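You operate a simulated robot arm through the tools that you are given. There is no shell and no other tool.

Carry out the task below with a simulated robot arm. There is one attempt and no reset: what you move stays moved.

JOB
Set block J-51 in the black tray and prime a patch, then put the float back and close the pot.
Fine: load the small float in the small primer pot; the other block stays bare. Set down upright: small float. A coat counts when it lies all over at full strength: go over it till it gets no stronger.

Only the result counts: the job must be done as asked and must still hold three seconds after the hand-in. Knocking over, shifting, dropping, spilling or breaking anything else fails it.

ROBOT AND FRAMES
A 6-joint arm with a two-finger parallel gripper, fixed in place. Base frame: the origin is on the floor under the middle of its stand, x ahead of it, y to its left, z up; the work surface is at about z = 800. Lengths are in mm, angles in degrees, forces in N, time in s.
With the tool pointing down near the work surface it reaches from about 240 to 640 mm from the base axis. Its first joint turns from -66.0 to 66.0 degrees. Payload 2.7 kg.
The tool frame sits at the grasp point between the pads (the TCP): z along the fingers, y along the line on which they close. The tips reach 23 mm beyond it. The gripper opens to 94 mm. The fingers are 38 mm wide and 10 mm thick; the gripper's body (54 by 96 mm) begins 39 mm behind the TCP.
Orientation is told as [roll, pitch, yaw] about the base's x, y, z axes, in that order, counted from this pose: with the fingers straight down and closing along the base's y, the tool's x points along the base's -x, its y along +y and its z along -z.

CONTROLS
- The arm moves only by the tool drive_tool. Its argument "moves" is text: rows parted by semicolons, each of 7 numbers parted by spaces: the shift along the tool's x, y, z in units of 30 mm (1.0 is 30 mm), then the turn, a rotation vector about the tool's x, y, z in units of 8 degrees (1.0 is 8 degrees), then the closure, from 0 (fully open) to 1 (shut). In form: tx ty tz wx wy wz fingers; .... A call has 1 to 20 rows; each row shifts and turns the commanded pose from where the row before left it, along the tool's axes as they then stand. A call with a number of a shift or a turn outside -1 to 1 is refused whole. Rows are played at 5 a second. More than 50 mm and 8.6 degrees between two rows, or a gripper value outside its range, and nothing of the call is played. A pose out of reach is approached as far as the arm can. The call stops where the force on the tool passes 50 N (or 10 N more than at its start, if that is more) or the arm is blocked; 0.2 s more then pass. Each finger travels about 45 mm/s and halts on what it meets, pressing with about 27 N; the grip force reading is that of the motor and also rises with nothing between the fingers. The clock runs only during rows and for 0.2 s after the last one: add rows that do not move to give the fingers time. It gives the time, the measured TCP pose, the force on the tool (base axes), the opening and the grip force at its end, in the units of the frame above (readings bear some noise), with the torque about the TCP (base axes, N m) and any sound that the robot's microphone picked up, and new pictures: "show" is both (left out), scene, wrist or none.
- Cameras (640 x 400 px; columns grow to the right, rows downward): "scene" is fixed at [91.1, -443.4, 1383.4]; the picture's right is [0.73, -0.69, 0.00], its down [-0.48, -0.51, -0.72] and it looks along [0.49, 0.52, -0.70] (base axes); focal length 252 px, centre (320, 200). "wrist" rides on the gripper at [86, 16, -74] in the tool frame; the picture's right is [-0.18, 0.98, 0.00], its down [-0.58, -0.11, -0.81] and it looks along [-0.79, -0.15, 0.59] (tool axes); focal length 243 px, centre (320, 200). There is no depth. A picture from a camera that has moved, and an enlarged one, comes with that camera's place and axes in the base frame and with its lens. The place of the scene camera against the robot may be out by one fixed shift of up to 18 mm in any direction.
- inspect(camera, box): a new picture of the part [left, top, right, bottom] of that camera's present view, enlarged. No time passes.
- finish_job(): hands the job in; it is judged then, once.

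Nothing tells you positions but the pictures and the camera data. Unless the task says otherwise, let go and move clear before handing in.

The tools are called by a JSON object that holds its "fn" and its "kwargs". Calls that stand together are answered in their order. drive_tool: Moves the arm, as the interface text tells. Its arguments: {"type":"object","properties":{"moves":{"type":"string"},"show":{"type":"string","enum":["both","scene","wrist","none"]}},"required":["moves"]} The other tools are called the same way: inspect (camera, box) takes an enlarged picture of a part of a camera's view; finish_job () hands the job in.

At the start:

```text
t: 0.0
position: [298.1, 246.6, 1146.3]
tcp_rot: [0.1, 0.0, 0.0]
contact_force: [-0.3, -0.1, -0.2]
moment: [-0.03, -0.03, 0.02]
grip_width: 93.8
grip_force: 0.0
```

scene: 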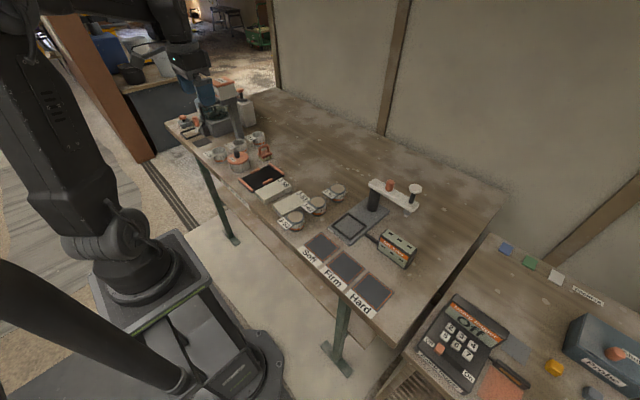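
wrist: 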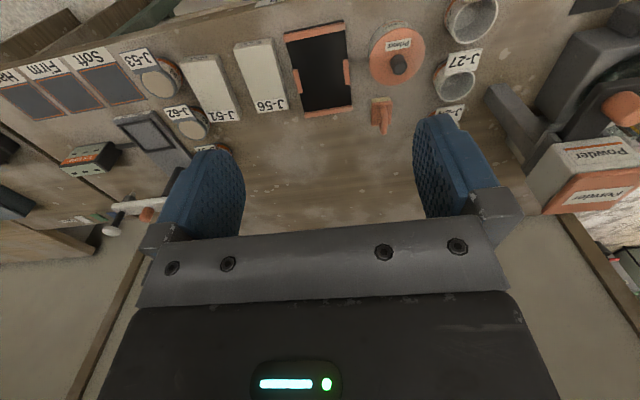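

I see a bench with pots, blocks, a black tray, a primer pot and a float. I'll take enlarged looks before moving anything.

{"fn": "inspect", "kwargs": {"camera": "scene", "box": [160, 80, 340, 240]}}

{"fn": "inspect", "kwargs": {"camera": "wrist", "box": [220, 0, 520, 160]}}

{"fn": "inspect", "kwargs": {"camera": "wrist", "box": [0, 20, 260, 240]}}

{"fn": "inspect", "kwargs": {"camera": "scene", "box": [270, 160, 450, 320]}}

{"fn": "inspect", "kwargs": {"camera": "scene", "box": [160, 90, 260, 180]}}

```text
2.50 times, centred on (250, 160) of scene
camera zoom: at [91.1, -443.4, 1383.4], right [0.73, -0.69, 0.0], down [-0.48, -0.51, -0.72], along [0.49, 0.52, -0.7], focal length 630 px, centre (495, 300)
```

zoom: 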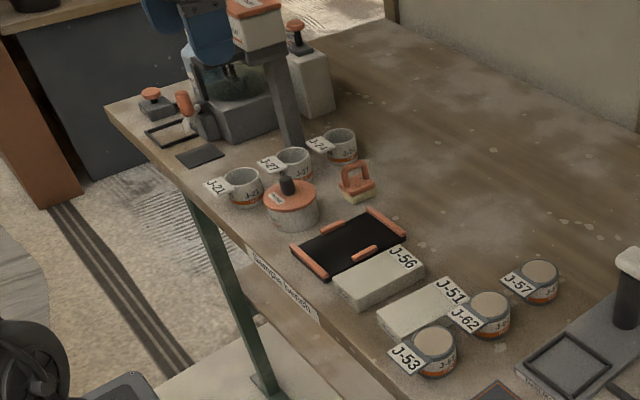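

```text
2.13 times, centred on (370, 80) of wrist
camera zoom: at [211.8, 262.9, 1220.4], right [0.18, 0.98, 0.0], down [0.58, -0.11, 0.81], along [0.79, -0.15, -0.59], focal length 518 px, centre (213, 456)
```

zoom: 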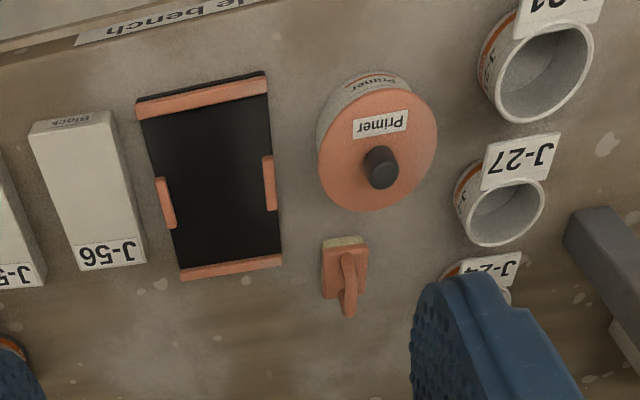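

```text
1.82 times, centred on (130, 130) of wrist
camera zoom: at [211.8, 262.9, 1220.4], right [0.18, 0.98, 0.0], down [0.58, -0.11, 0.81], along [0.79, -0.15, -0.59], focal length 441 px, centre (666, 327)
```

zoom: 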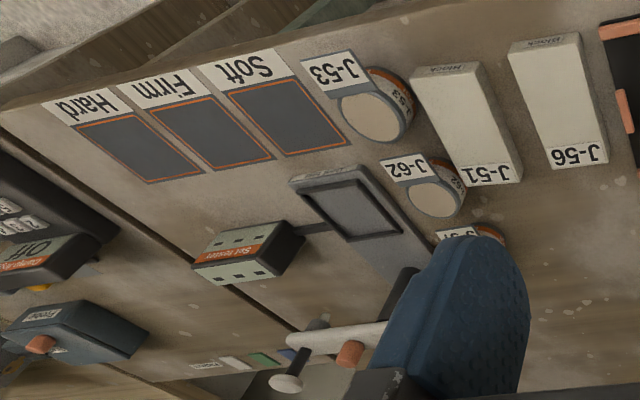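

```text
2.50 times, centred on (360, 240) of scene
camera zoom: at [91.1, -443.4, 1383.4], right [0.73, -0.69, 0.0], down [-0.48, -0.51, -0.72], along [0.49, 0.52, -0.7], focal length 630 px, centre (220, 100)
```

zoom: 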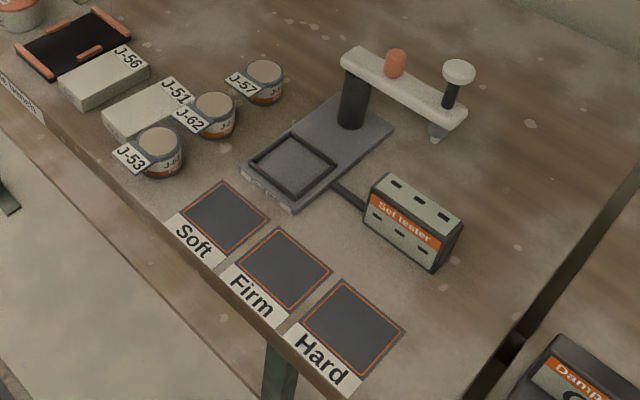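

```text
4.44 times, centred on (210, 135) of scene
camera zoom: at [91.1, -443.4, 1383.4], right [0.73, -0.69, 0.0], down [-0.48, -0.51, -0.72], along [0.49, 0.52, -0.7], focal length 1120 px, centre (809, 489)
```

zoom: 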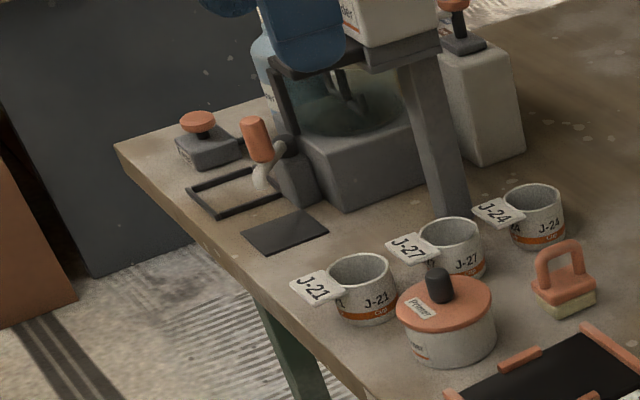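

I take the tray to span roughly x 345–489, y 180–275, with J-51 near (400, 45), the float near (499, 328) and the pot near (382, 337). I'll lower the arm over open space for a second view to pin these down.

{"fn": "drive_tool", "kwargs": {"moves": "0.4 -1 0.8 0 0 0 0; 0.4 -1 0.8 0 0 0 0; 0.4 -1 0.8 0 0 0 0; 0.4 -0.6 0.8 0 0 0 0; 0 0 0 0 0 0 0", "show": "wrist"}}

```text
t: 1.2
position: [249.7, 139.0, 1048.9]
tcp_rot: [0.1, 0.1, 0.0]
contact_force: [0.8, -0.3, 0.3]
moment: [0.02, 0.03, -0.01]
grip_width: 94.2
grip_force: 0.0
camera wrist: at [162.8, 155.4, 1123.6], right [0.18, 0.98, 0.0], down [0.58, -0.11, 0.81], along [0.79, -0.15, -0.59], focal length 243 px, centre (320, 200)
```

wrist: 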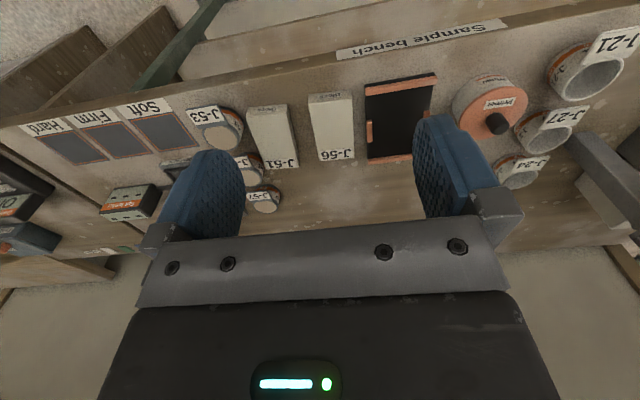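

{"fn": "inspect", "kwargs": {"camera": "wrist", "box": [240, 60, 368, 188]}}

{"fn": "inspect", "kwargs": {"camera": "wrist", "box": [340, 60, 468, 188]}}

{"fn": "inspect", "kwargs": {"camera": "wrist", "box": [440, 20, 600, 200]}}

{"fn": "inspect", "kwargs": {"camera": "wrist", "box": [180, 90, 300, 220]}}

```text
3.12 times, centred on (304, 124) of wrist
camera zoom: at [162.8, 155.4, 1123.6], right [0.18, 0.98, 0.0], down [0.58, -0.11, 0.81], along [0.79, -0.15, -0.59], focal length 758 px, centre (370, 438)
```

zoom: 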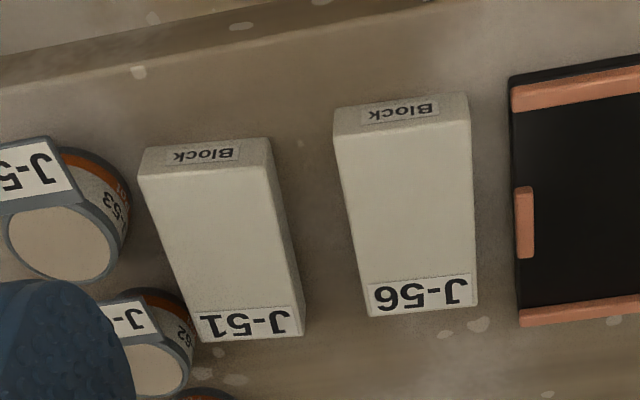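

```text
3.12 times, centred on (404, 124) of wrist
camera zoom: at [162.8, 155.4, 1123.6], right [0.18, 0.98, 0.0], down [0.58, -0.11, 0.81], along [0.79, -0.15, -0.59], focal length 758 px, centre (58, 438)
```

zoom: 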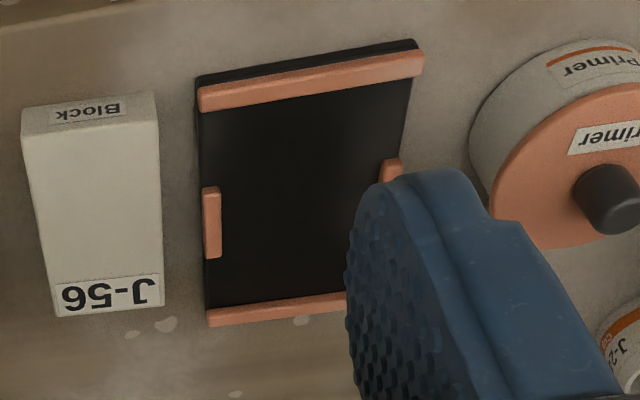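

```text
2.22 times, centred on (520, 110) of wrist
camera zoom: at [162.8, 155.4, 1123.6], right [0.18, 0.98, 0.0], down [0.58, -0.11, 0.81], along [0.79, -0.15, -0.59], focal length 539 px, centre (-124, 400)
```

zoom: 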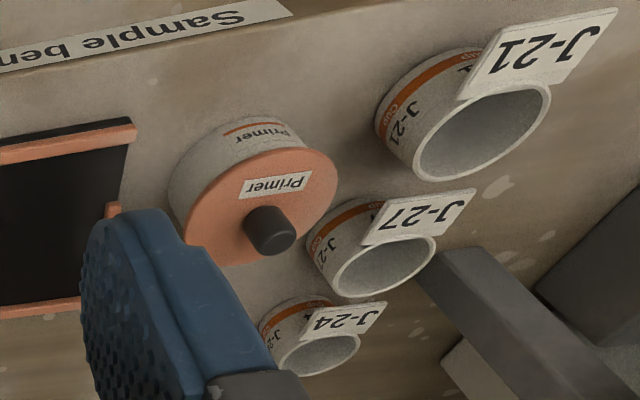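

```text
3.08 times, centred on (240, 155) of wrist
camera zoom: at [162.8, 155.4, 1123.6], right [0.18, 0.98, 0.0], down [0.58, -0.11, 0.81], along [0.79, -0.15, -0.59], focal length 746 px, centre (566, 338)
```

zoom: 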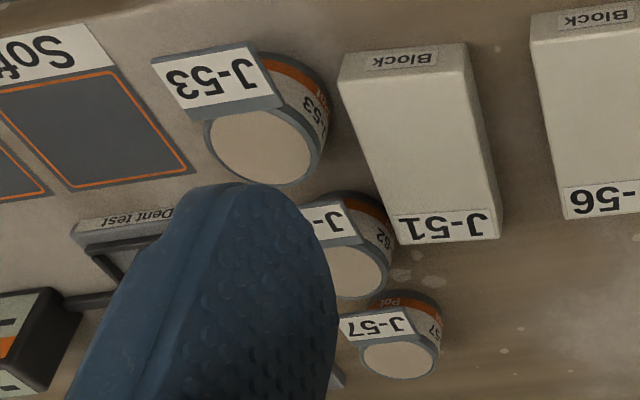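

The blocks look about 110 x 60 x 23 mm. The tray guides are close to the block width, so I'll zoom in from the scene camera to gauge heights and clearances.

{"fn": "inspect", "kwargs": {"camera": "scene", "box": [236, 160, 292, 195]}}

{"fn": "inspect", "kwargs": {"camera": "scene", "box": [264, 180, 328, 220]}}

{"fn": "inspect", "kwargs": {"camera": "scene", "box": [320, 180, 368, 210]}}

{"fn": "inspect", "kwargs": {"camera": "scene", "box": [222, 132, 278, 167]}}

{"fn": "inspect", "kwargs": {"camera": "scene", "box": [250, 140, 282, 160]}}

{"fn": "inspect", "kwargs": {"camera": "scene", "box": [170, 95, 250, 145]}}

```text
11.43 times, centred on (264, 178) of scene
camera zoom: at [91.0, -443.4, 1383.4], right [0.73, -0.69, 0.0], down [-0.48, -0.51, -0.72], along [0.49, 0.52, -0.7], focal length 2880 px, centre (960, 457)
```

zoom: 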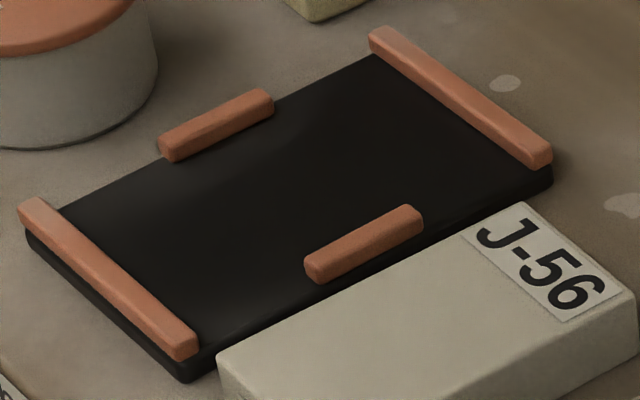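

```text
10.00 times, centred on (296, 200) of scene
camera zoom: at [91.0, -443.4, 1383.4], right [0.73, -0.69, 0.0], down [-0.48, -0.51, -0.72], along [0.49, 0.52, -0.7], focal length 2520 px, centre (560, 200)
```

zoom: 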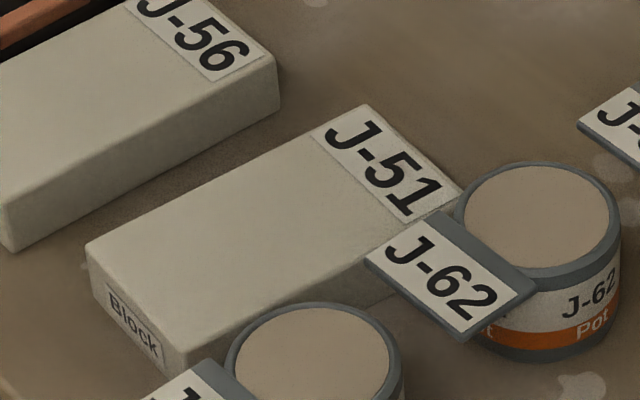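

```text
13.33 times, centred on (344, 195) of scene
camera zoom: at [91.0, -443.4, 1383.4], right [0.73, -0.69, 0.0], down [-0.48, -0.51, -0.72], along [0.49, 0.52, -0.7], focal length 3360 px, centre (0, 267)
```

zoom: 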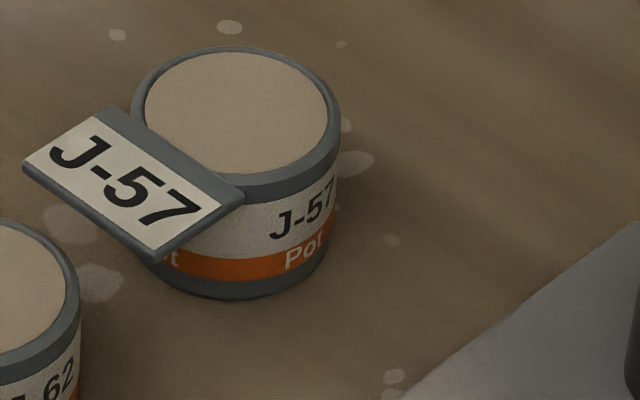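

```text
11.43 times, centred on (250, 150) of scene
camera zoom: at [91.0, -443.4, 1383.4], right [0.73, -0.69, 0.0], down [-0.48, -0.51, -0.72], along [0.49, 0.52, -0.7], focal length 2880 px, centre (1120, 777)
```

zoom: 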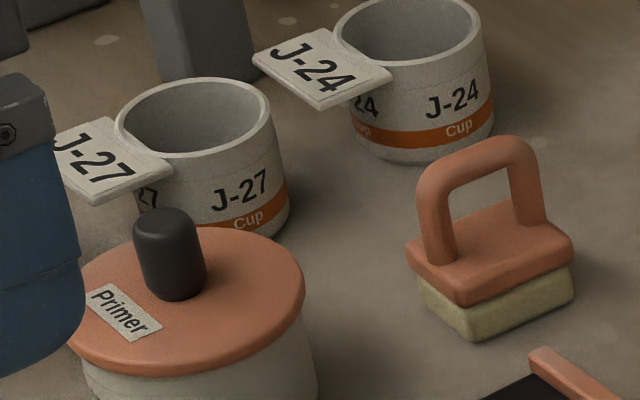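

```text
16.00 times, centred on (266, 150) of scene
camera zoom: at [91.0, -443.4, 1383.4], right [0.73, -0.69, 0.0], down [-0.48, -0.51, -0.72], along [0.49, 0.52, -0.7], focal length 4032 px, centre (1184, 1000)
```

zoom: 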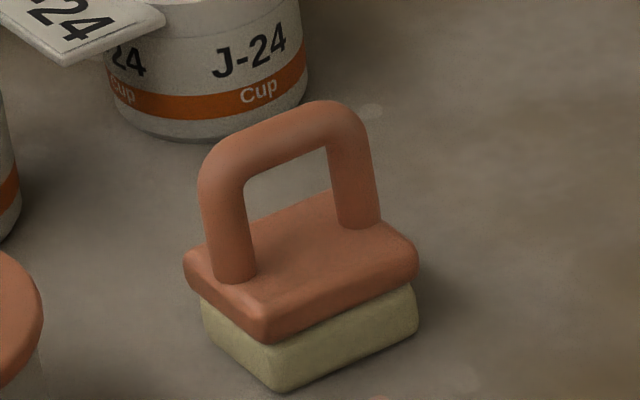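

```text
8.00 times, centred on (210, 120) of scene
camera zoom: at [91.0, -443.4, 1383.4], right [0.73, -0.69, 0.0], down [-0.48, -0.51, -0.72], along [0.49, 0.52, -0.7], focal length 2016 px, centre (1200, 840)
```

zoom: 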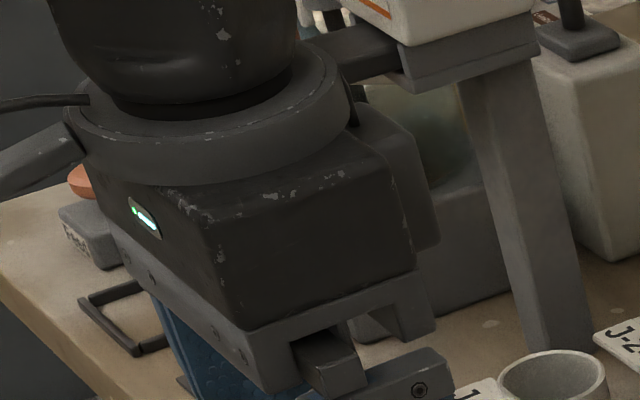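

The float's arch handle runs roughly along x, so it can be gripped closing along y. I'll move to a look-in pose facing the float and pot, staying high.

{"fn": "drive_tool", "kwargs": {"moves": "-0.714 0.91 0.471 0 0 0 0; -0.714 0.91 0.471 0 0 0 0; -0.714 0.91 0.471 0 0 0 0; -0.714 0.91 0.471 0 0 0 0; -0.714 0.91 0.471 0 0 0 0; -0.714 0.91 0.471 0 0 0 0; -0.714 0.91 0.471 0 0 0 0; 0 0 0 0 0 0 0; 0 0 0 0 0 0 0", "show": "wrist"}}

```text
t: 3.2
position: [398.9, 328.9, 948.7]
tcp_rot: [0.1, 0.0, 0.1]
contact_force: [1.3, 0.0, 0.0]
moment: [0.02, 0.03, 0.0]
grip_width: 94.0
grip_force: 0.1
camera wrist: at [312.2, 345.7, 1024.0], right [0.18, 0.98, 0.0], down [0.58, -0.11, 0.81], along [0.79, -0.15, -0.59], focal length 243 px, centre (320, 200)
```

wrist: 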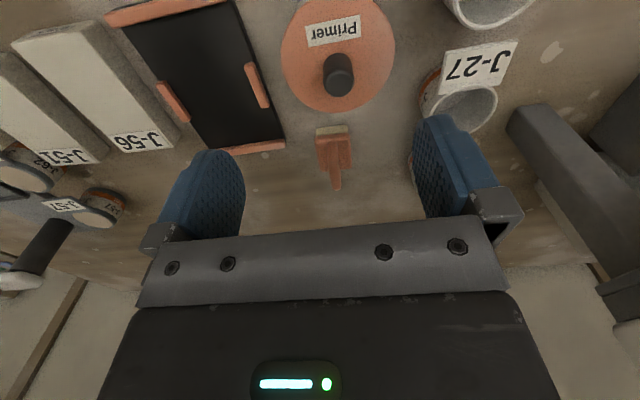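

{"fn": "inspect", "kwargs": {"camera": "wrist", "box": [290, 110, 386, 200]}}

{"fn": "inspect", "kwargs": {"camera": "wrist", "box": [260, 0, 420, 120]}}

{"fn": "inspect", "kwargs": {"camera": "wrist", "box": [100, 0, 300, 160]}}

{"fn": "inspect", "kwargs": {"camera": "scene", "box": [170, 95, 290, 170]}}

```text
4.44 times, centred on (338, 155) of wrist
camera zoom: at [312.2, 345.7, 1024.0], right [0.18, 0.98, 0.0], down [0.58, -0.11, 0.81], along [0.79, -0.15, -0.59], focal length 1078 px, centre (240, 400)
```

zoom: 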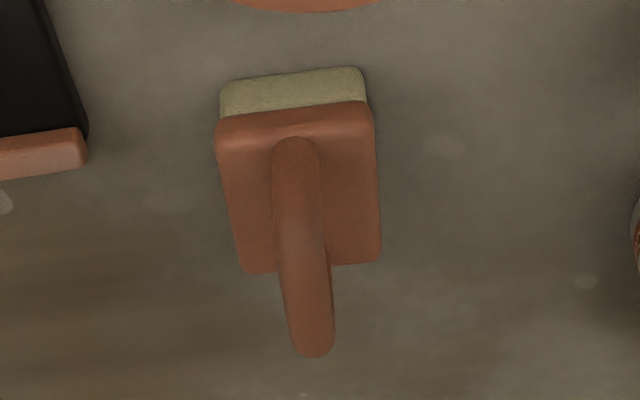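

```text
3.33 times, centred on (340, 60) of wrist
camera zoom: at [312.2, 345.7, 1024.0], right [0.18, 0.98, 0.0], down [0.58, -0.11, 0.81], along [0.79, -0.15, -0.59], focal length 809 px, centre (253, 667)
```

zoom: 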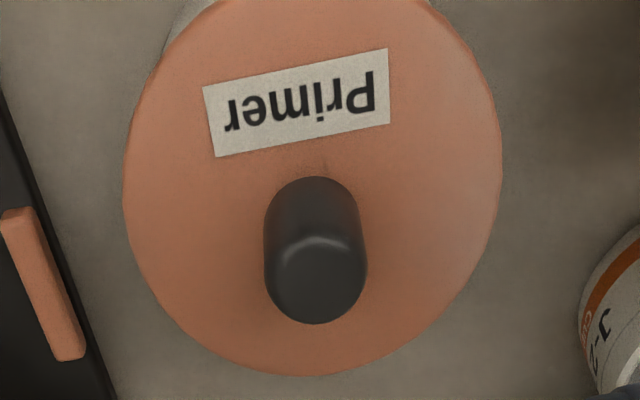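

```text
2.50 times, centred on (200, 80) of wrist
camera zoom: at [312.2, 345.7, 1024.0], right [0.18, 0.98, 0.0], down [0.58, -0.11, 0.81], along [0.79, -0.15, -0.59], focal length 606 px, centre (620, 500)
```

zoom: 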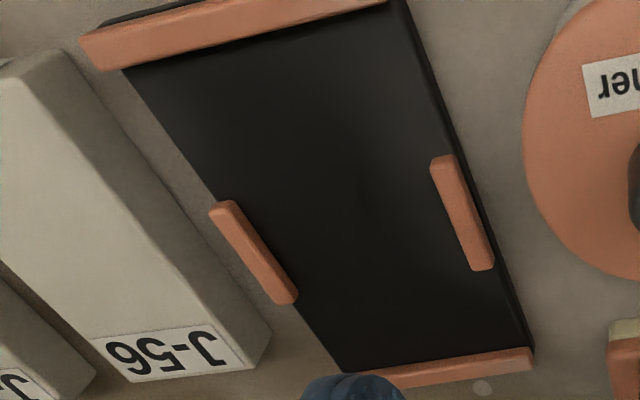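

```text
5.33 times, centred on (230, 132) of scene
camera zoom: at [91.1, -443.4, 1383.4], right [0.73, -0.69, 0.0], down [-0.48, -0.51, -0.72], along [0.49, 0.52, -0.7], focal length 1344 px, centre (800, 560)
```

zoom: 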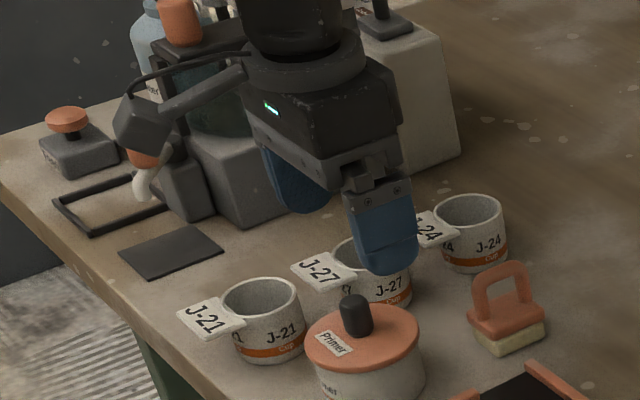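

Float: about 49 x 37 mm base centred near (505, 327), handle about 12 mm thick, top about z 852. Pot centre is near (392, 343) with the lid top around z 848. Tray interior is roughly x 352–478 and y 193–267 between the guides. Next I'll look closely at J-51 and its neighbours.

{"fn": "drive_tool", "kwargs": {"moves": "0.23 -0.977 0.06 0 0 0 0; 0.23 -0.977 0.06 0 0 0 0; 0.23 -0.977 0.06 0 0 0 0; 0.23 -0.977 0.06 0 0 0 0; 0.23 -0.977 0.06 0 0 0 0; 0.23 -0.977 0.06 0 0 0 0; 0.23 -0.977 0.06 0 0 0 0; 0.23 -0.977 0.06 0 0 0 0; 0.23 -0.977 0.06 0 0 0 0; 0.23 -0.977 0.06 0 0 0 0; 0 0 0 0 0 0 0; 0 0 0 0 0 0 0", "show": "wrist"}}

```text
t: 5.8
position: [331.0, 37.4, 933.0]
tcp_rot: [0.1, -0.1, 0.0]
contact_force: [0.7, 0.0, -0.3]
moment: [0.01, -0.02, -0.02]
grip_width: 94.0
grip_force: 0.0
camera wrist: at [244.4, 53.8, 1007.9], right [0.18, 0.98, 0.0], down [0.58, -0.11, 0.81], along [0.79, -0.15, -0.59], focal length 243 px, centre (320, 200)
```

wrist: 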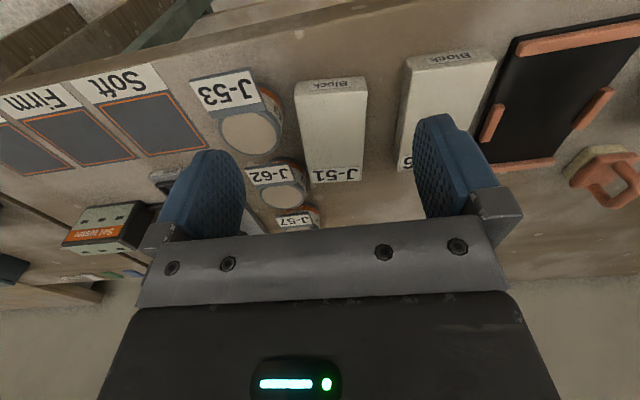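

{"fn": "inspect", "kwargs": {"camera": "wrist", "box": [210, 60, 390, 220]}}

{"fn": "inspect", "kwargs": {"camera": "wrist", "box": [280, 65, 400, 190]}}

{"fn": "inspect", "kwargs": {"camera": "wrist", "box": [470, 30, 640, 180]}}

```text
2.50 times, centred on (300, 140) of wrist
camera zoom: at [244.4, 53.8, 1007.9], right [0.18, 0.98, 0.0], down [0.58, -0.11, 0.81], along [0.79, -0.15, -0.59], focal length 606 px, centre (370, 350)
```

zoom: 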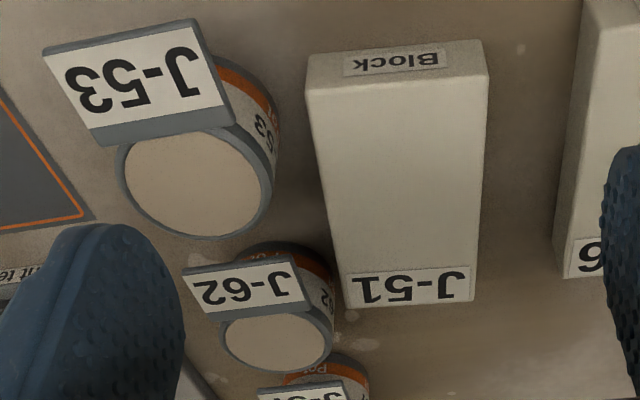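

```text
3.20 times, centred on (340, 128) of wrist
camera zoom: at [244.4, 53.8, 1007.9], right [0.18, 0.98, 0.0], down [0.58, -0.11, 0.81], along [0.79, -0.15, -0.59], focal length 776 px, centre (256, 432)
```

zoom: 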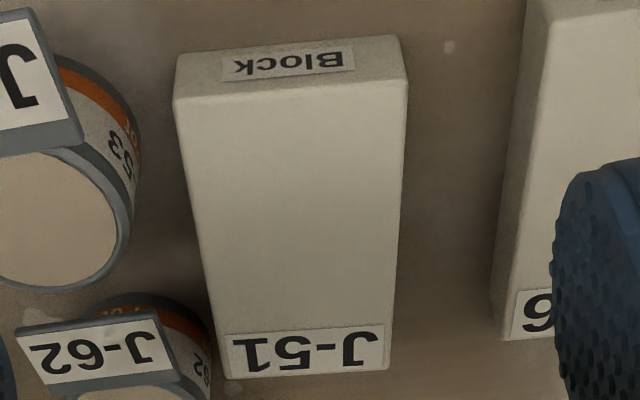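

```text
2.67 times, centred on (555, 105) of wrist
camera zoom: at [244.4, 53.8, 1007.9], right [0.18, 0.98, 0.0], down [0.58, -0.11, 0.81], along [0.79, -0.15, -0.59], focal length 647 px, centre (-307, 453)
```

zoom: 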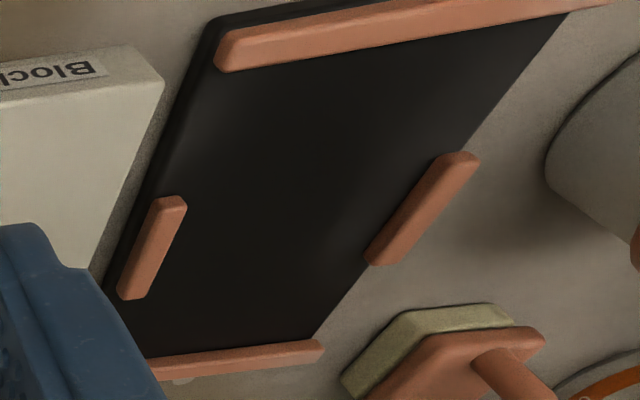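

J-51 centres near (407, 37.6), yawed about -5°, 110 x 60 x 22 mm. There's a ~15 mm gap on its -y side between can J-53 and the J-62 tag, so I'll grip slightly toward the near end. First I'll take still readings to gauge the noise.

{"fn": "drive_tool", "kwargs": {"moves": "0 0 0 0 0 0 0.2; 0 0 0 0 0 0 0.25", "show": "none"}}

{"fn": "drive_tool", "kwargs": {"moves": "0 0 0 0 0 0 0.25; 0 0 0 0 0 0 0.25", "show": "none"}}

{"fn": "drive_tool", "kwargs": {"moves": "0 0 0 0 0 0 0.25; 0 0 0 0 0 0 0.25", "show": "none"}}

```text
t: 6.4
position: [330.4, 37.2, 933.0]
tcp_rot: [0.1, -0.1, 0.0]
contact_force: [1.1, -0.2, 0.3]
moment: [0.02, -0.04, -0.01]
grip_width: 70.5
grip_force: 0.0
```

```text
t: 7.0
position: [331.0, 38.4, 933.9]
tcp_rot: [0.1, -0.1, 0.1]
contact_force: [0.2, 0.8, 0.7]
moment: [-0.02, -0.02, -0.01]
grip_width: 70.7
grip_force: 0.0
```

```text
t: 7.6
position: [331.8, 37.8, 933.0]
tcp_rot: [0.0, 0.0, -0.1]
contact_force: [0.0, 1.3, -0.3]
moment: [-0.01, 0.01, -0.02]
grip_width: 70.4
grip_force: 0.1
```

Noise is about half a millimetre. I'll move over J-51, turn to its yaw, and stop above it at z≈870 to check finger clearance.

{"fn": "drive_tool", "kwargs": {"moves": "-1 0 0 0 0 0 0.25; -1 0 0 0 0 0 0.25; -0.222 0.023 0 0 0 0.631 0.25; 0 0 0.7 0 0 0 0.25; 0 0 0.7 0 0 0 0.25; 0 0 0.7 0 0 0 0.25; 0 0 0 0 0 0 0.25; 0 0 0 0 0 0 0.25"}}

```text
t: 9.4
position: [399.1, 37.5, 869.1]
tcp_rot: [0.1, 0.0, -5.2]
contact_force: [0.2, -0.7, -0.4]
moment: [0.0, 0.0, 0.0]
grip_width: 70.5
grip_force: 0.1
camera wrist: at [313.7, 61.6, 944.0], right [0.27, 0.96, 0.0], down [0.57, -0.16, 0.81], along [0.78, -0.22, -0.59], focal length 243 px, centre (320, 200)
```

scene: 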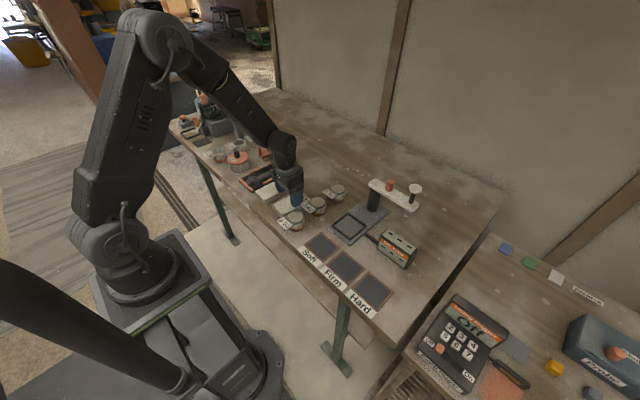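
wrist: 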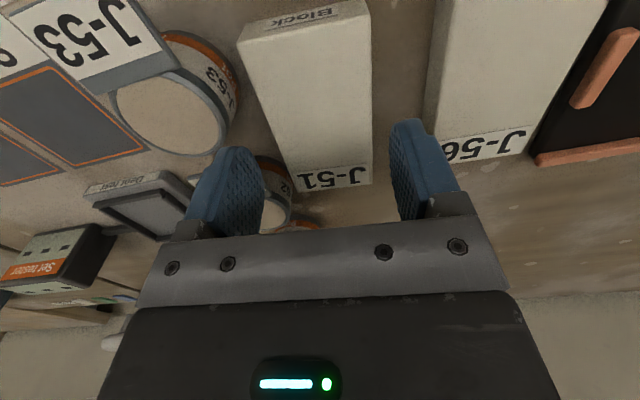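

{"fn": "inspect", "kwargs": {"camera": "wrist", "box": [180, 60, 440, 240]}}

{"fn": "inspect", "kwargs": {"camera": "scene", "box": [256, 160, 336, 240]}}

{"fn": "inspect", "kwargs": {"camera": "scene", "box": [276, 180, 324, 225]}}

```text
2.22 times, centred on (310, 150) of wrist
camera zoom: at [313.7, 61.6, 944.0], right [0.27, 0.96, 0.0], down [0.57, -0.16, 0.81], along [0.78, -0.22, -0.59], focal length 539 px, centre (342, 311)
```

zoom: 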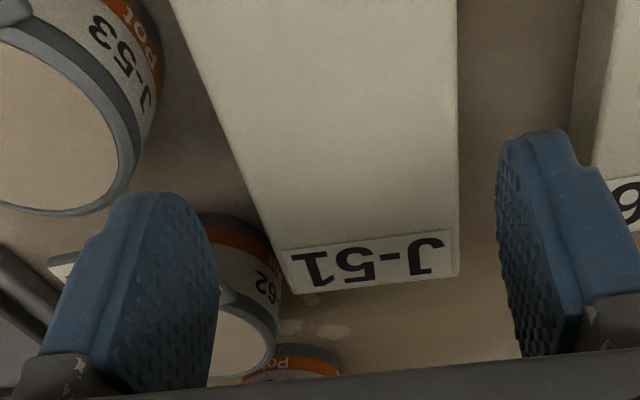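

```text
5.00 times, centred on (296, 200) of scene
camera zoom: at [91.1, -443.4, 1383.4], right [0.73, -0.69, 0.0], down [-0.48, -0.51, -0.72], along [0.49, 0.52, -0.7], focal length 1260 px, centre (440, 200)
```

zoom: 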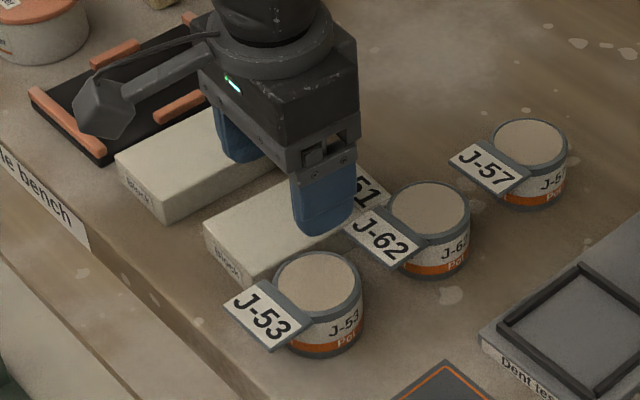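

```text
8.89 times, centred on (300, 202) of scene
camera zoom: at [91.1, -443.4, 1383.4], right [0.73, -0.69, 0.0], down [-0.48, -0.51, -0.72], along [0.49, 0.52, -0.7], focal length 2240 px, centre (498, 178)
```

zoom: 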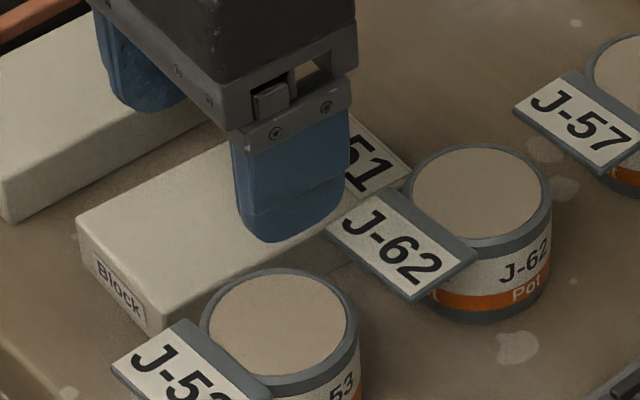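

The fingers straddle the block, but the -y side is tight, so I'll measure the block edges more finely before descending.

{"fn": "inspect", "kwargs": {"camera": "wrist", "box": [230, 60, 310, 130]}}

{"fn": "inspect", "kwargs": {"camera": "wrist", "box": [260, 130, 400, 210]}}

{"fn": "inspect", "kwargs": {"camera": "wrist", "box": [230, 0, 390, 100]}}

```text
5.71 times, centred on (270, 95) of wrist
camera zoom: at [313.7, 61.6, 944.0], right [0.27, 0.96, 0.0], down [0.57, -0.16, 0.81], along [0.78, -0.22, -0.59], focal length 1386 px, centre (606, 800)
```

zoom: 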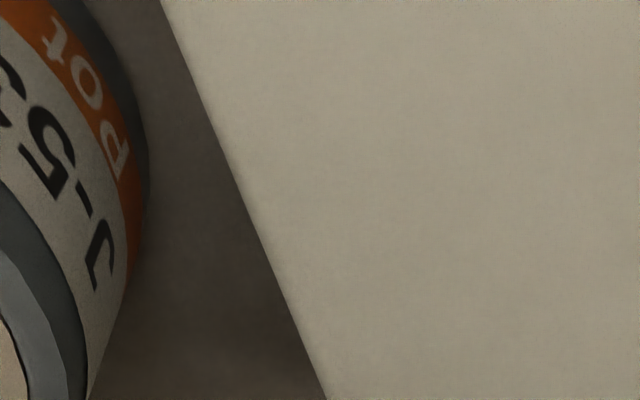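

```text
4.57 times, centred on (330, 170) of wrist
camera zoom: at [313.7, 61.6, 944.0], right [0.27, 0.96, 0.0], down [0.57, -0.16, 0.81], along [0.78, -0.22, -0.59], focal length 1109 px, centre (274, 337)
```

zoom: 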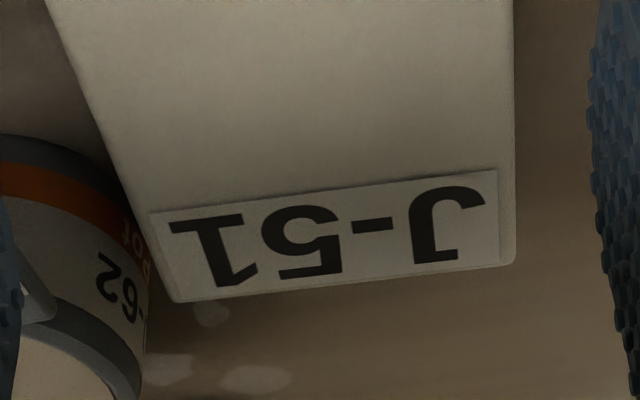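

```text
4.00 times, centred on (310, 50) of wrist
camera zoom: at [313.7, 61.6, 944.0], right [0.27, 0.96, 0.0], down [0.57, -0.16, 0.81], along [0.78, -0.22, -0.59], focal length 970 px, centre (360, 800)
```

zoom: 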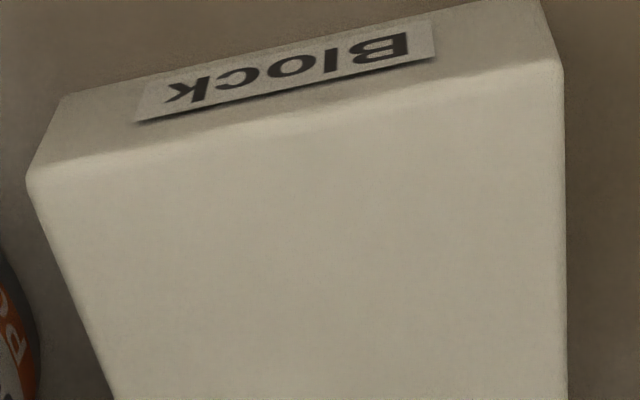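

The block sits squarely between the fingers (corners at ±30 mm laterally, centre 9.5 mm beyond the TCP). I'll narrow the opening to 65 mm, nudge 0.7 mm to +y, and descend in stages.

{"fn": "drive_tool", "kwargs": {"moves": "0 0.023 0 0 0 0 0.3085; 0 0 0 0 0 0 0.3085; 0 0 0.3 0 0 0 0.3085; 0 0 0.3 0 0 0 0.3085; 0 0 0 0 0 0 0.3085", "show": "scene"}}

{"fn": "inspect", "kwargs": {"camera": "scene", "box": [284, 190, 320, 215]}}

```text
t: 10.6
position: [397.7, 38.1, 851.3]
tcp_rot: [0.1, 0.0, -5.2]
contact_force: [0.0, 0.9, 0.5]
moment: [-0.03, 0.04, 0.0]
grip_width: 64.9
grip_force: 0.3
```

scene: 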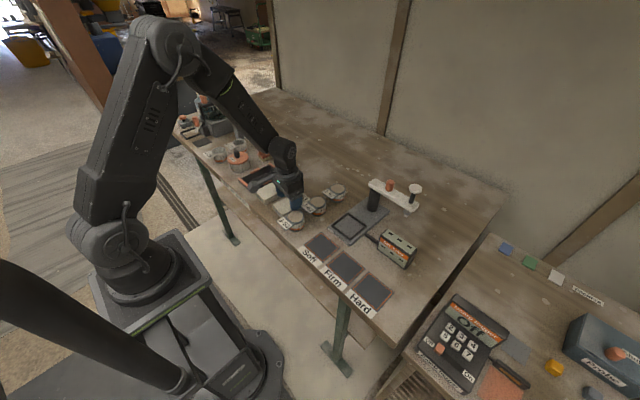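

```text
16.00 times, centred on (302, 202) of scene
camera zoom: at [91.1, -443.4, 1383.4], right [0.73, -0.69, 0.0], down [-0.48, -0.51, -0.72], along [0.49, 0.52, -0.7], focal length 4032 px, centre (608, 160)
```

zoom: 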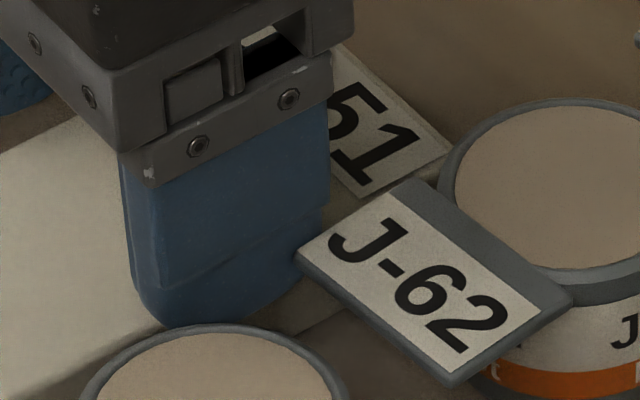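

The finger is past the tag and can rim with no contact. I'll go down to TCP z≈833 (tips about 810) and close on the block.

{"fn": "drive_tool", "kwargs": {"moves": "0 0 0.3 0 0 0 0.3085; 0 0 0.31 0 0 0 0.3085; 0 0 0 0 0 0 0.3085; 0 0 0 0 0 0 0.34; 0 0 0 0 0 0 0.37; 0 0 0 0 0 0 0.42; 0 0 0 0 0 0 0.42", "show": "wrist"}}

{"fn": "inspect", "kwargs": {"camera": "scene", "box": [270, 180, 330, 225]}}

```text
t: 11.2
position: [400.2, 39.0, 843.8]
tcp_rot: [0.2, -0.6, -5.0]
contact_force: [-3.0, 1.8, 12.6]
moment: [-0.59, 0.24, -0.17]
grip_width: 64.3
grip_force: 0.1
stopped in row 2: the force on the tool passed its limit at 56 N (the readings are from after the stop); the commanded pose is now the measured one
camera wrist: at [315.4, 62.8, 917.3], right [0.27, 0.96, 0.01], down [0.56, -0.16, 0.81], along [0.78, -0.22, -0.58], focal length 243 px, centre (320, 200)
```

wrist: 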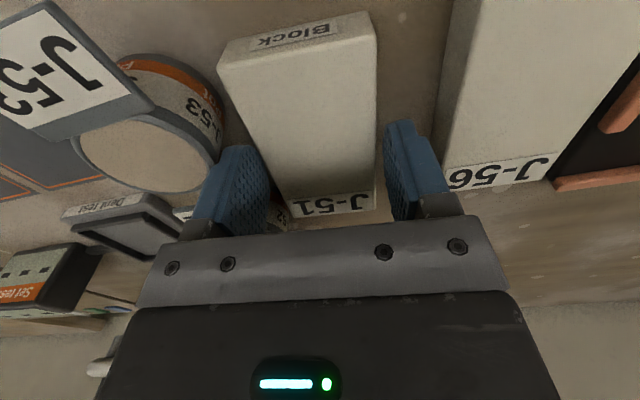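

```text
8.89 times, centred on (300, 202) of scene
camera zoom: at [90.8, -443.3, 1383.4], right [0.73, -0.69, 0.0], down [-0.48, -0.51, -0.72], along [0.49, 0.52, -0.7], focal length 2240 px, centre (498, 178)
```

zoom: 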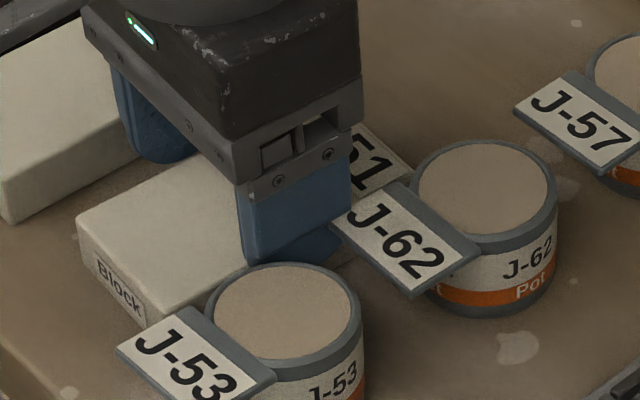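

The tool met a resistance of 56 N, apparently at the outer side of the -y finger. I'll look closely before moving anything.

{"fn": "inspect", "kwargs": {"camera": "scene", "box": [284, 190, 320, 215]}}

{"fn": "inspect", "kwargs": {"camera": "wrist", "box": [170, 100, 310, 240]}}

{"fn": "inspect", "kwargs": {"camera": "scene", "box": [276, 180, 324, 225]}}

```text
16.00 times, centred on (302, 202) of scene
camera zoom: at [90.8, -443.3, 1383.4], right [0.73, -0.69, 0.0], down [-0.48, -0.51, -0.72], along [0.49, 0.52, -0.7], focal length 4032 px, centre (608, 160)
```

zoom: 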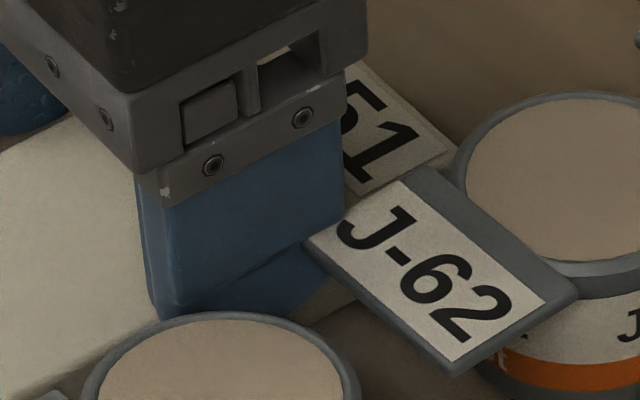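

```text
2.86 times, centred on (240, 170) of wrist
camera zoom: at [315.4, 62.8, 917.3], right [0.27, 0.96, 0.01], down [0.56, -0.16, 0.81], along [0.78, -0.22, -0.58], focal length 693 px, centre (549, 286)
```

zoom: 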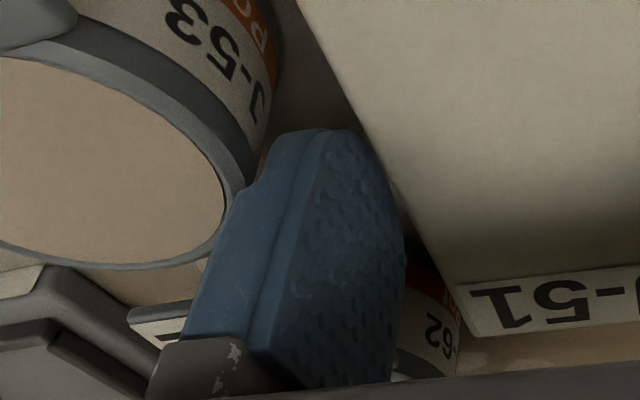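

```text
8.89 times, centred on (300, 202) of scene
camera zoom: at [90.8, -443.3, 1383.4], right [0.73, -0.69, 0.0], down [-0.48, -0.51, -0.72], along [0.49, 0.52, -0.7], focal length 2240 px, centre (498, 178)
```

zoom: 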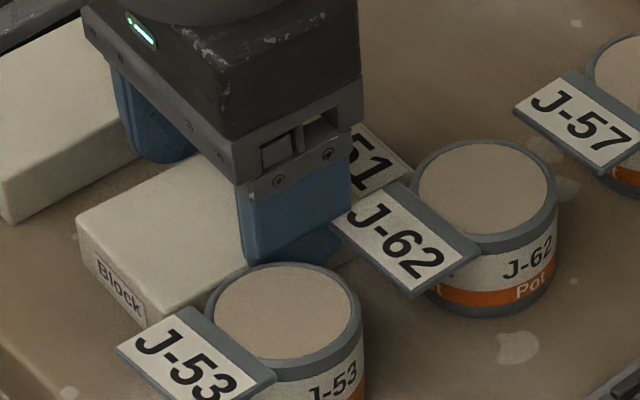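

The finger's thicker step caught the rim of J-53 by a hair, and the block slid a few mm to +y, which widens the gap. I'll lift straight up, level the tool, and re-measure.

{"fn": "drive_tool", "kwargs": {"moves": "0 0 -0.1 0 0 0 0.3085; 0 0 -0.2 0 0 0 0.3085; 0 0 -0.4 0 0 0 0.3085; 0 0 -0.4 0.02 0.075 0 0.3085; 0 0 -0.3 0 0 0 0.3085; 0 0 0 0 0 0 0.25; 0 0 0 0 0 0 0.25"}}

{"fn": "inspect", "kwargs": {"camera": "wrist", "box": [230, 0, 390, 100]}}

{"fn": "inspect", "kwargs": {"camera": "wrist", "box": [260, 130, 400, 210]}}

{"fn": "inspect", "kwargs": {"camera": "scene", "box": [264, 180, 328, 220]}}

{"fn": "inspect", "kwargs": {"camera": "wrist", "box": [60, 0, 280, 180]}}

```text
t: 12.8
position: [399.6, 38.9, 883.8]
tcp_rot: [0.1, 0.1, -5.1]
contact_force: [0.5, 0.0, -0.4]
moment: [0.0, 0.02, -0.04]
grip_width: 70.5
grip_force: 0.1
camera wrist: at [315.5, 63.1, 959.1], right [0.27, 0.96, 0.0], down [0.57, -0.16, 0.81], along [0.78, -0.22, -0.59], focal length 243 px, centre (320, 200)
```

scene: 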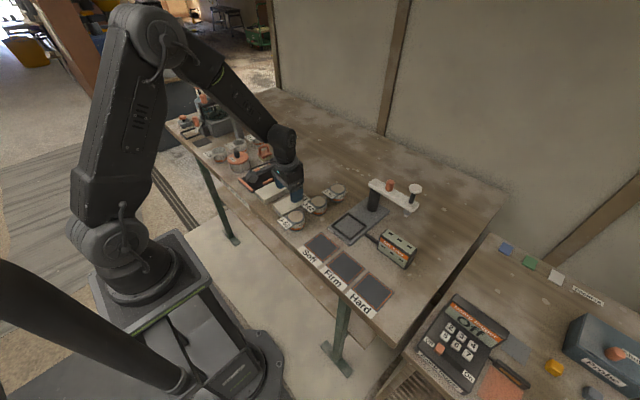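
wrist: 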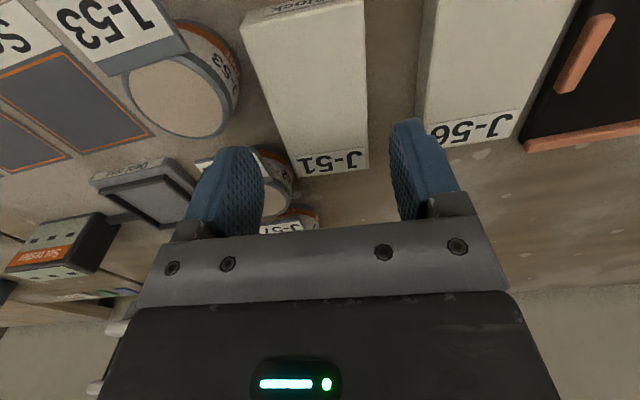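

```text
4.00 times, centred on (310, 50) of wrist
camera zoom: at [315.5, 63.1, 959.1], right [0.27, 0.96, 0.0], down [0.57, -0.16, 0.81], along [0.78, -0.22, -0.59], focal length 970 px, centre (360, 800)
```

zoom: 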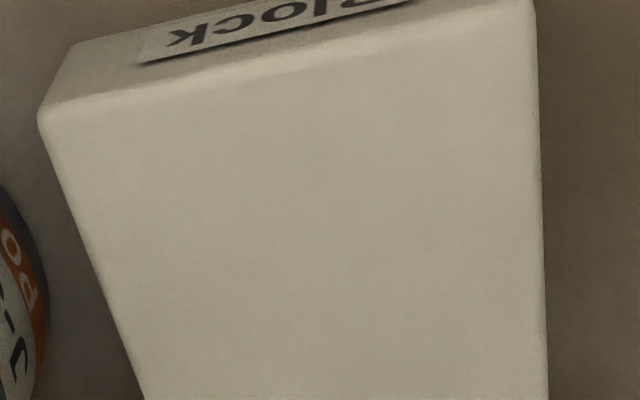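

```text
4.57 times, centred on (330, 170) of wrist
camera zoom: at [315.5, 63.1, 959.1], right [0.27, 0.96, 0.0], down [0.57, -0.16, 0.81], along [0.78, -0.22, -0.59], focal length 1109 px, centre (274, 337)
```

zoom: 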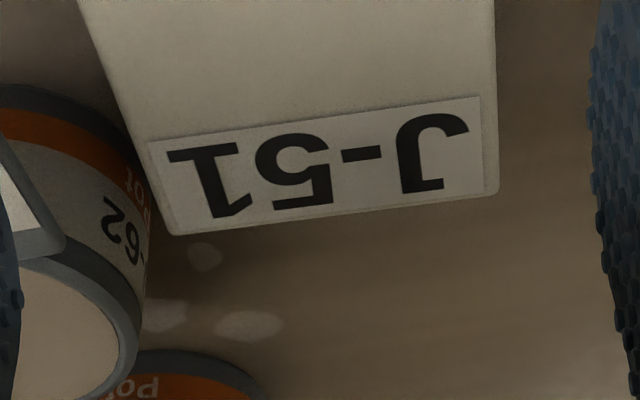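

```text
10.00 times, centred on (296, 200) of scene
camera zoom: at [91.1, -443.4, 1383.4], right [0.73, -0.69, 0.0], down [-0.48, -0.51, -0.72], along [0.49, 0.52, -0.7], focal length 2520 px, centre (560, 200)
```

zoom: 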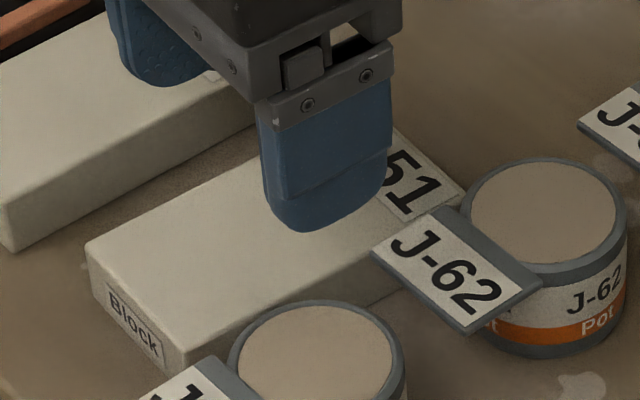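

```text
2.22 times, centred on (170, 90) of wrist
camera zoom: at [315.5, 63.1, 959.1], right [0.27, 0.96, 0.0], down [0.57, -0.16, 0.81], along [0.78, -0.22, -0.59], focal length 539 px, centre (653, 444)
```

zoom: 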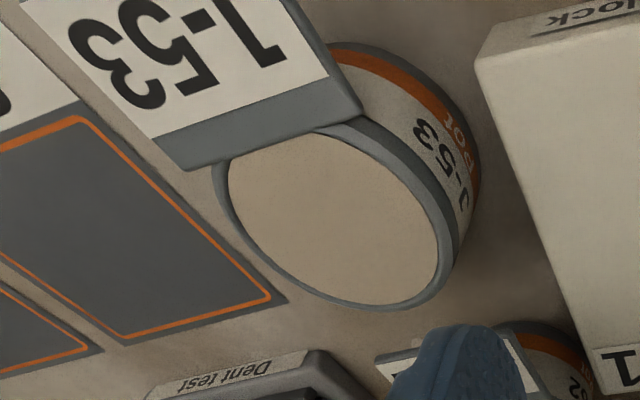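

The block is where it was (centre near (407.5, 37)), but the fingers are thicker above their tips than the gap next to the cans allows. I'll push J-51 from its near face with closed fingers, forward and slightly to +y, away from the cans, then grip it in open space.

{"fn": "drive_tool", "kwargs": {"moves": "0 0 -0.4 0 0 0 0.25; 0.789 -0.144 0 0 0 0 0.4; 0.789 -0.144 0 0 0 0 0.7; 0.789 -0.144 0 0 0 0 1; 0 0 0 0 0 0 1; 0 0 0 0 0 0 1; 0 0 0 0 0 0 1; 0 0 0 0 0 0 1; 0 0 0 0 0 0 1"}}

{"fn": "inspect", "kwargs": {"camera": "wrist", "box": [200, 20, 440, 240]}}

{"fn": "inspect", "kwargs": {"camera": "scene", "box": [256, 160, 336, 240]}}

```text
t: 14.8
position: [327.7, 30.8, 896.6]
tcp_rot: [0.0, 0.1, -5.1]
contact_force: [0.0, 0.7, 0.4]
moment: [0.0, 0.01, 0.03]
grip_width: 0.0
grip_force: 27.0
camera wrist: at [243.0, 54.9, 971.4], right [0.27, 0.96, 0.0], down [0.57, -0.16, 0.81], along [0.78, -0.22, -0.59], focal length 243 px, centre (320, 200)
```

scene: 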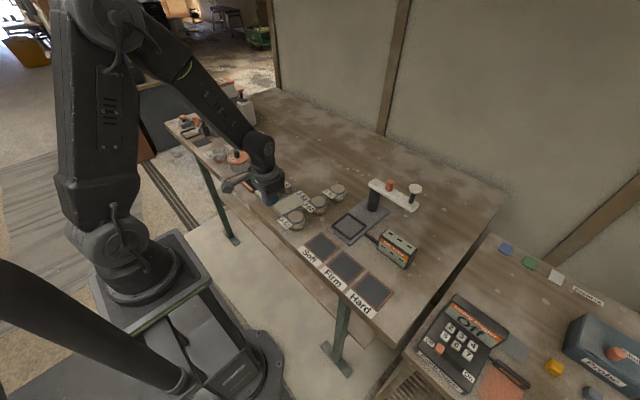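
wrist: 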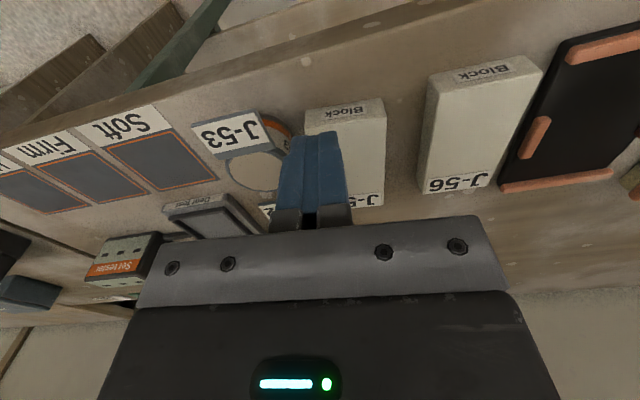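

```text
1.82 times, centred on (320, 130) of wrist
camera zoom: at [243.0, 54.9, 971.4], right [0.27, 0.96, 0.0], down [0.57, -0.16, 0.81], along [0.78, -0.22, -0.59], focal length 441 px, centre (320, 327)
```

zoom: 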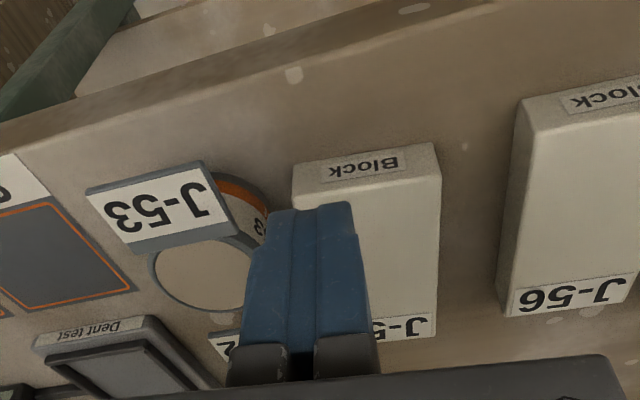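

```text
5.00 times, centred on (296, 200) of scene
camera zoom: at [91.1, -443.4, 1383.4], right [0.73, -0.69, 0.0], down [-0.48, -0.51, -0.72], along [0.49, 0.52, -0.7], focal length 1260 px, centre (440, 200)
```

zoom: 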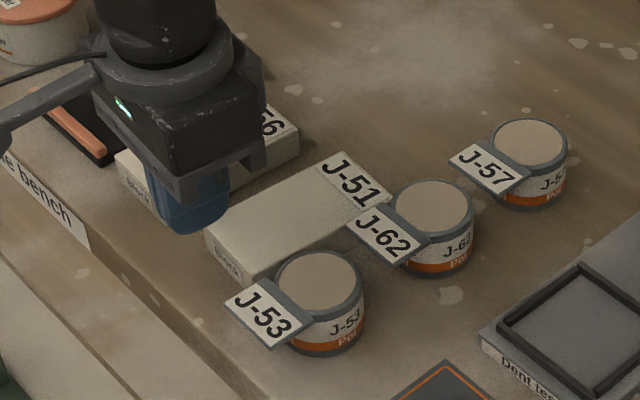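

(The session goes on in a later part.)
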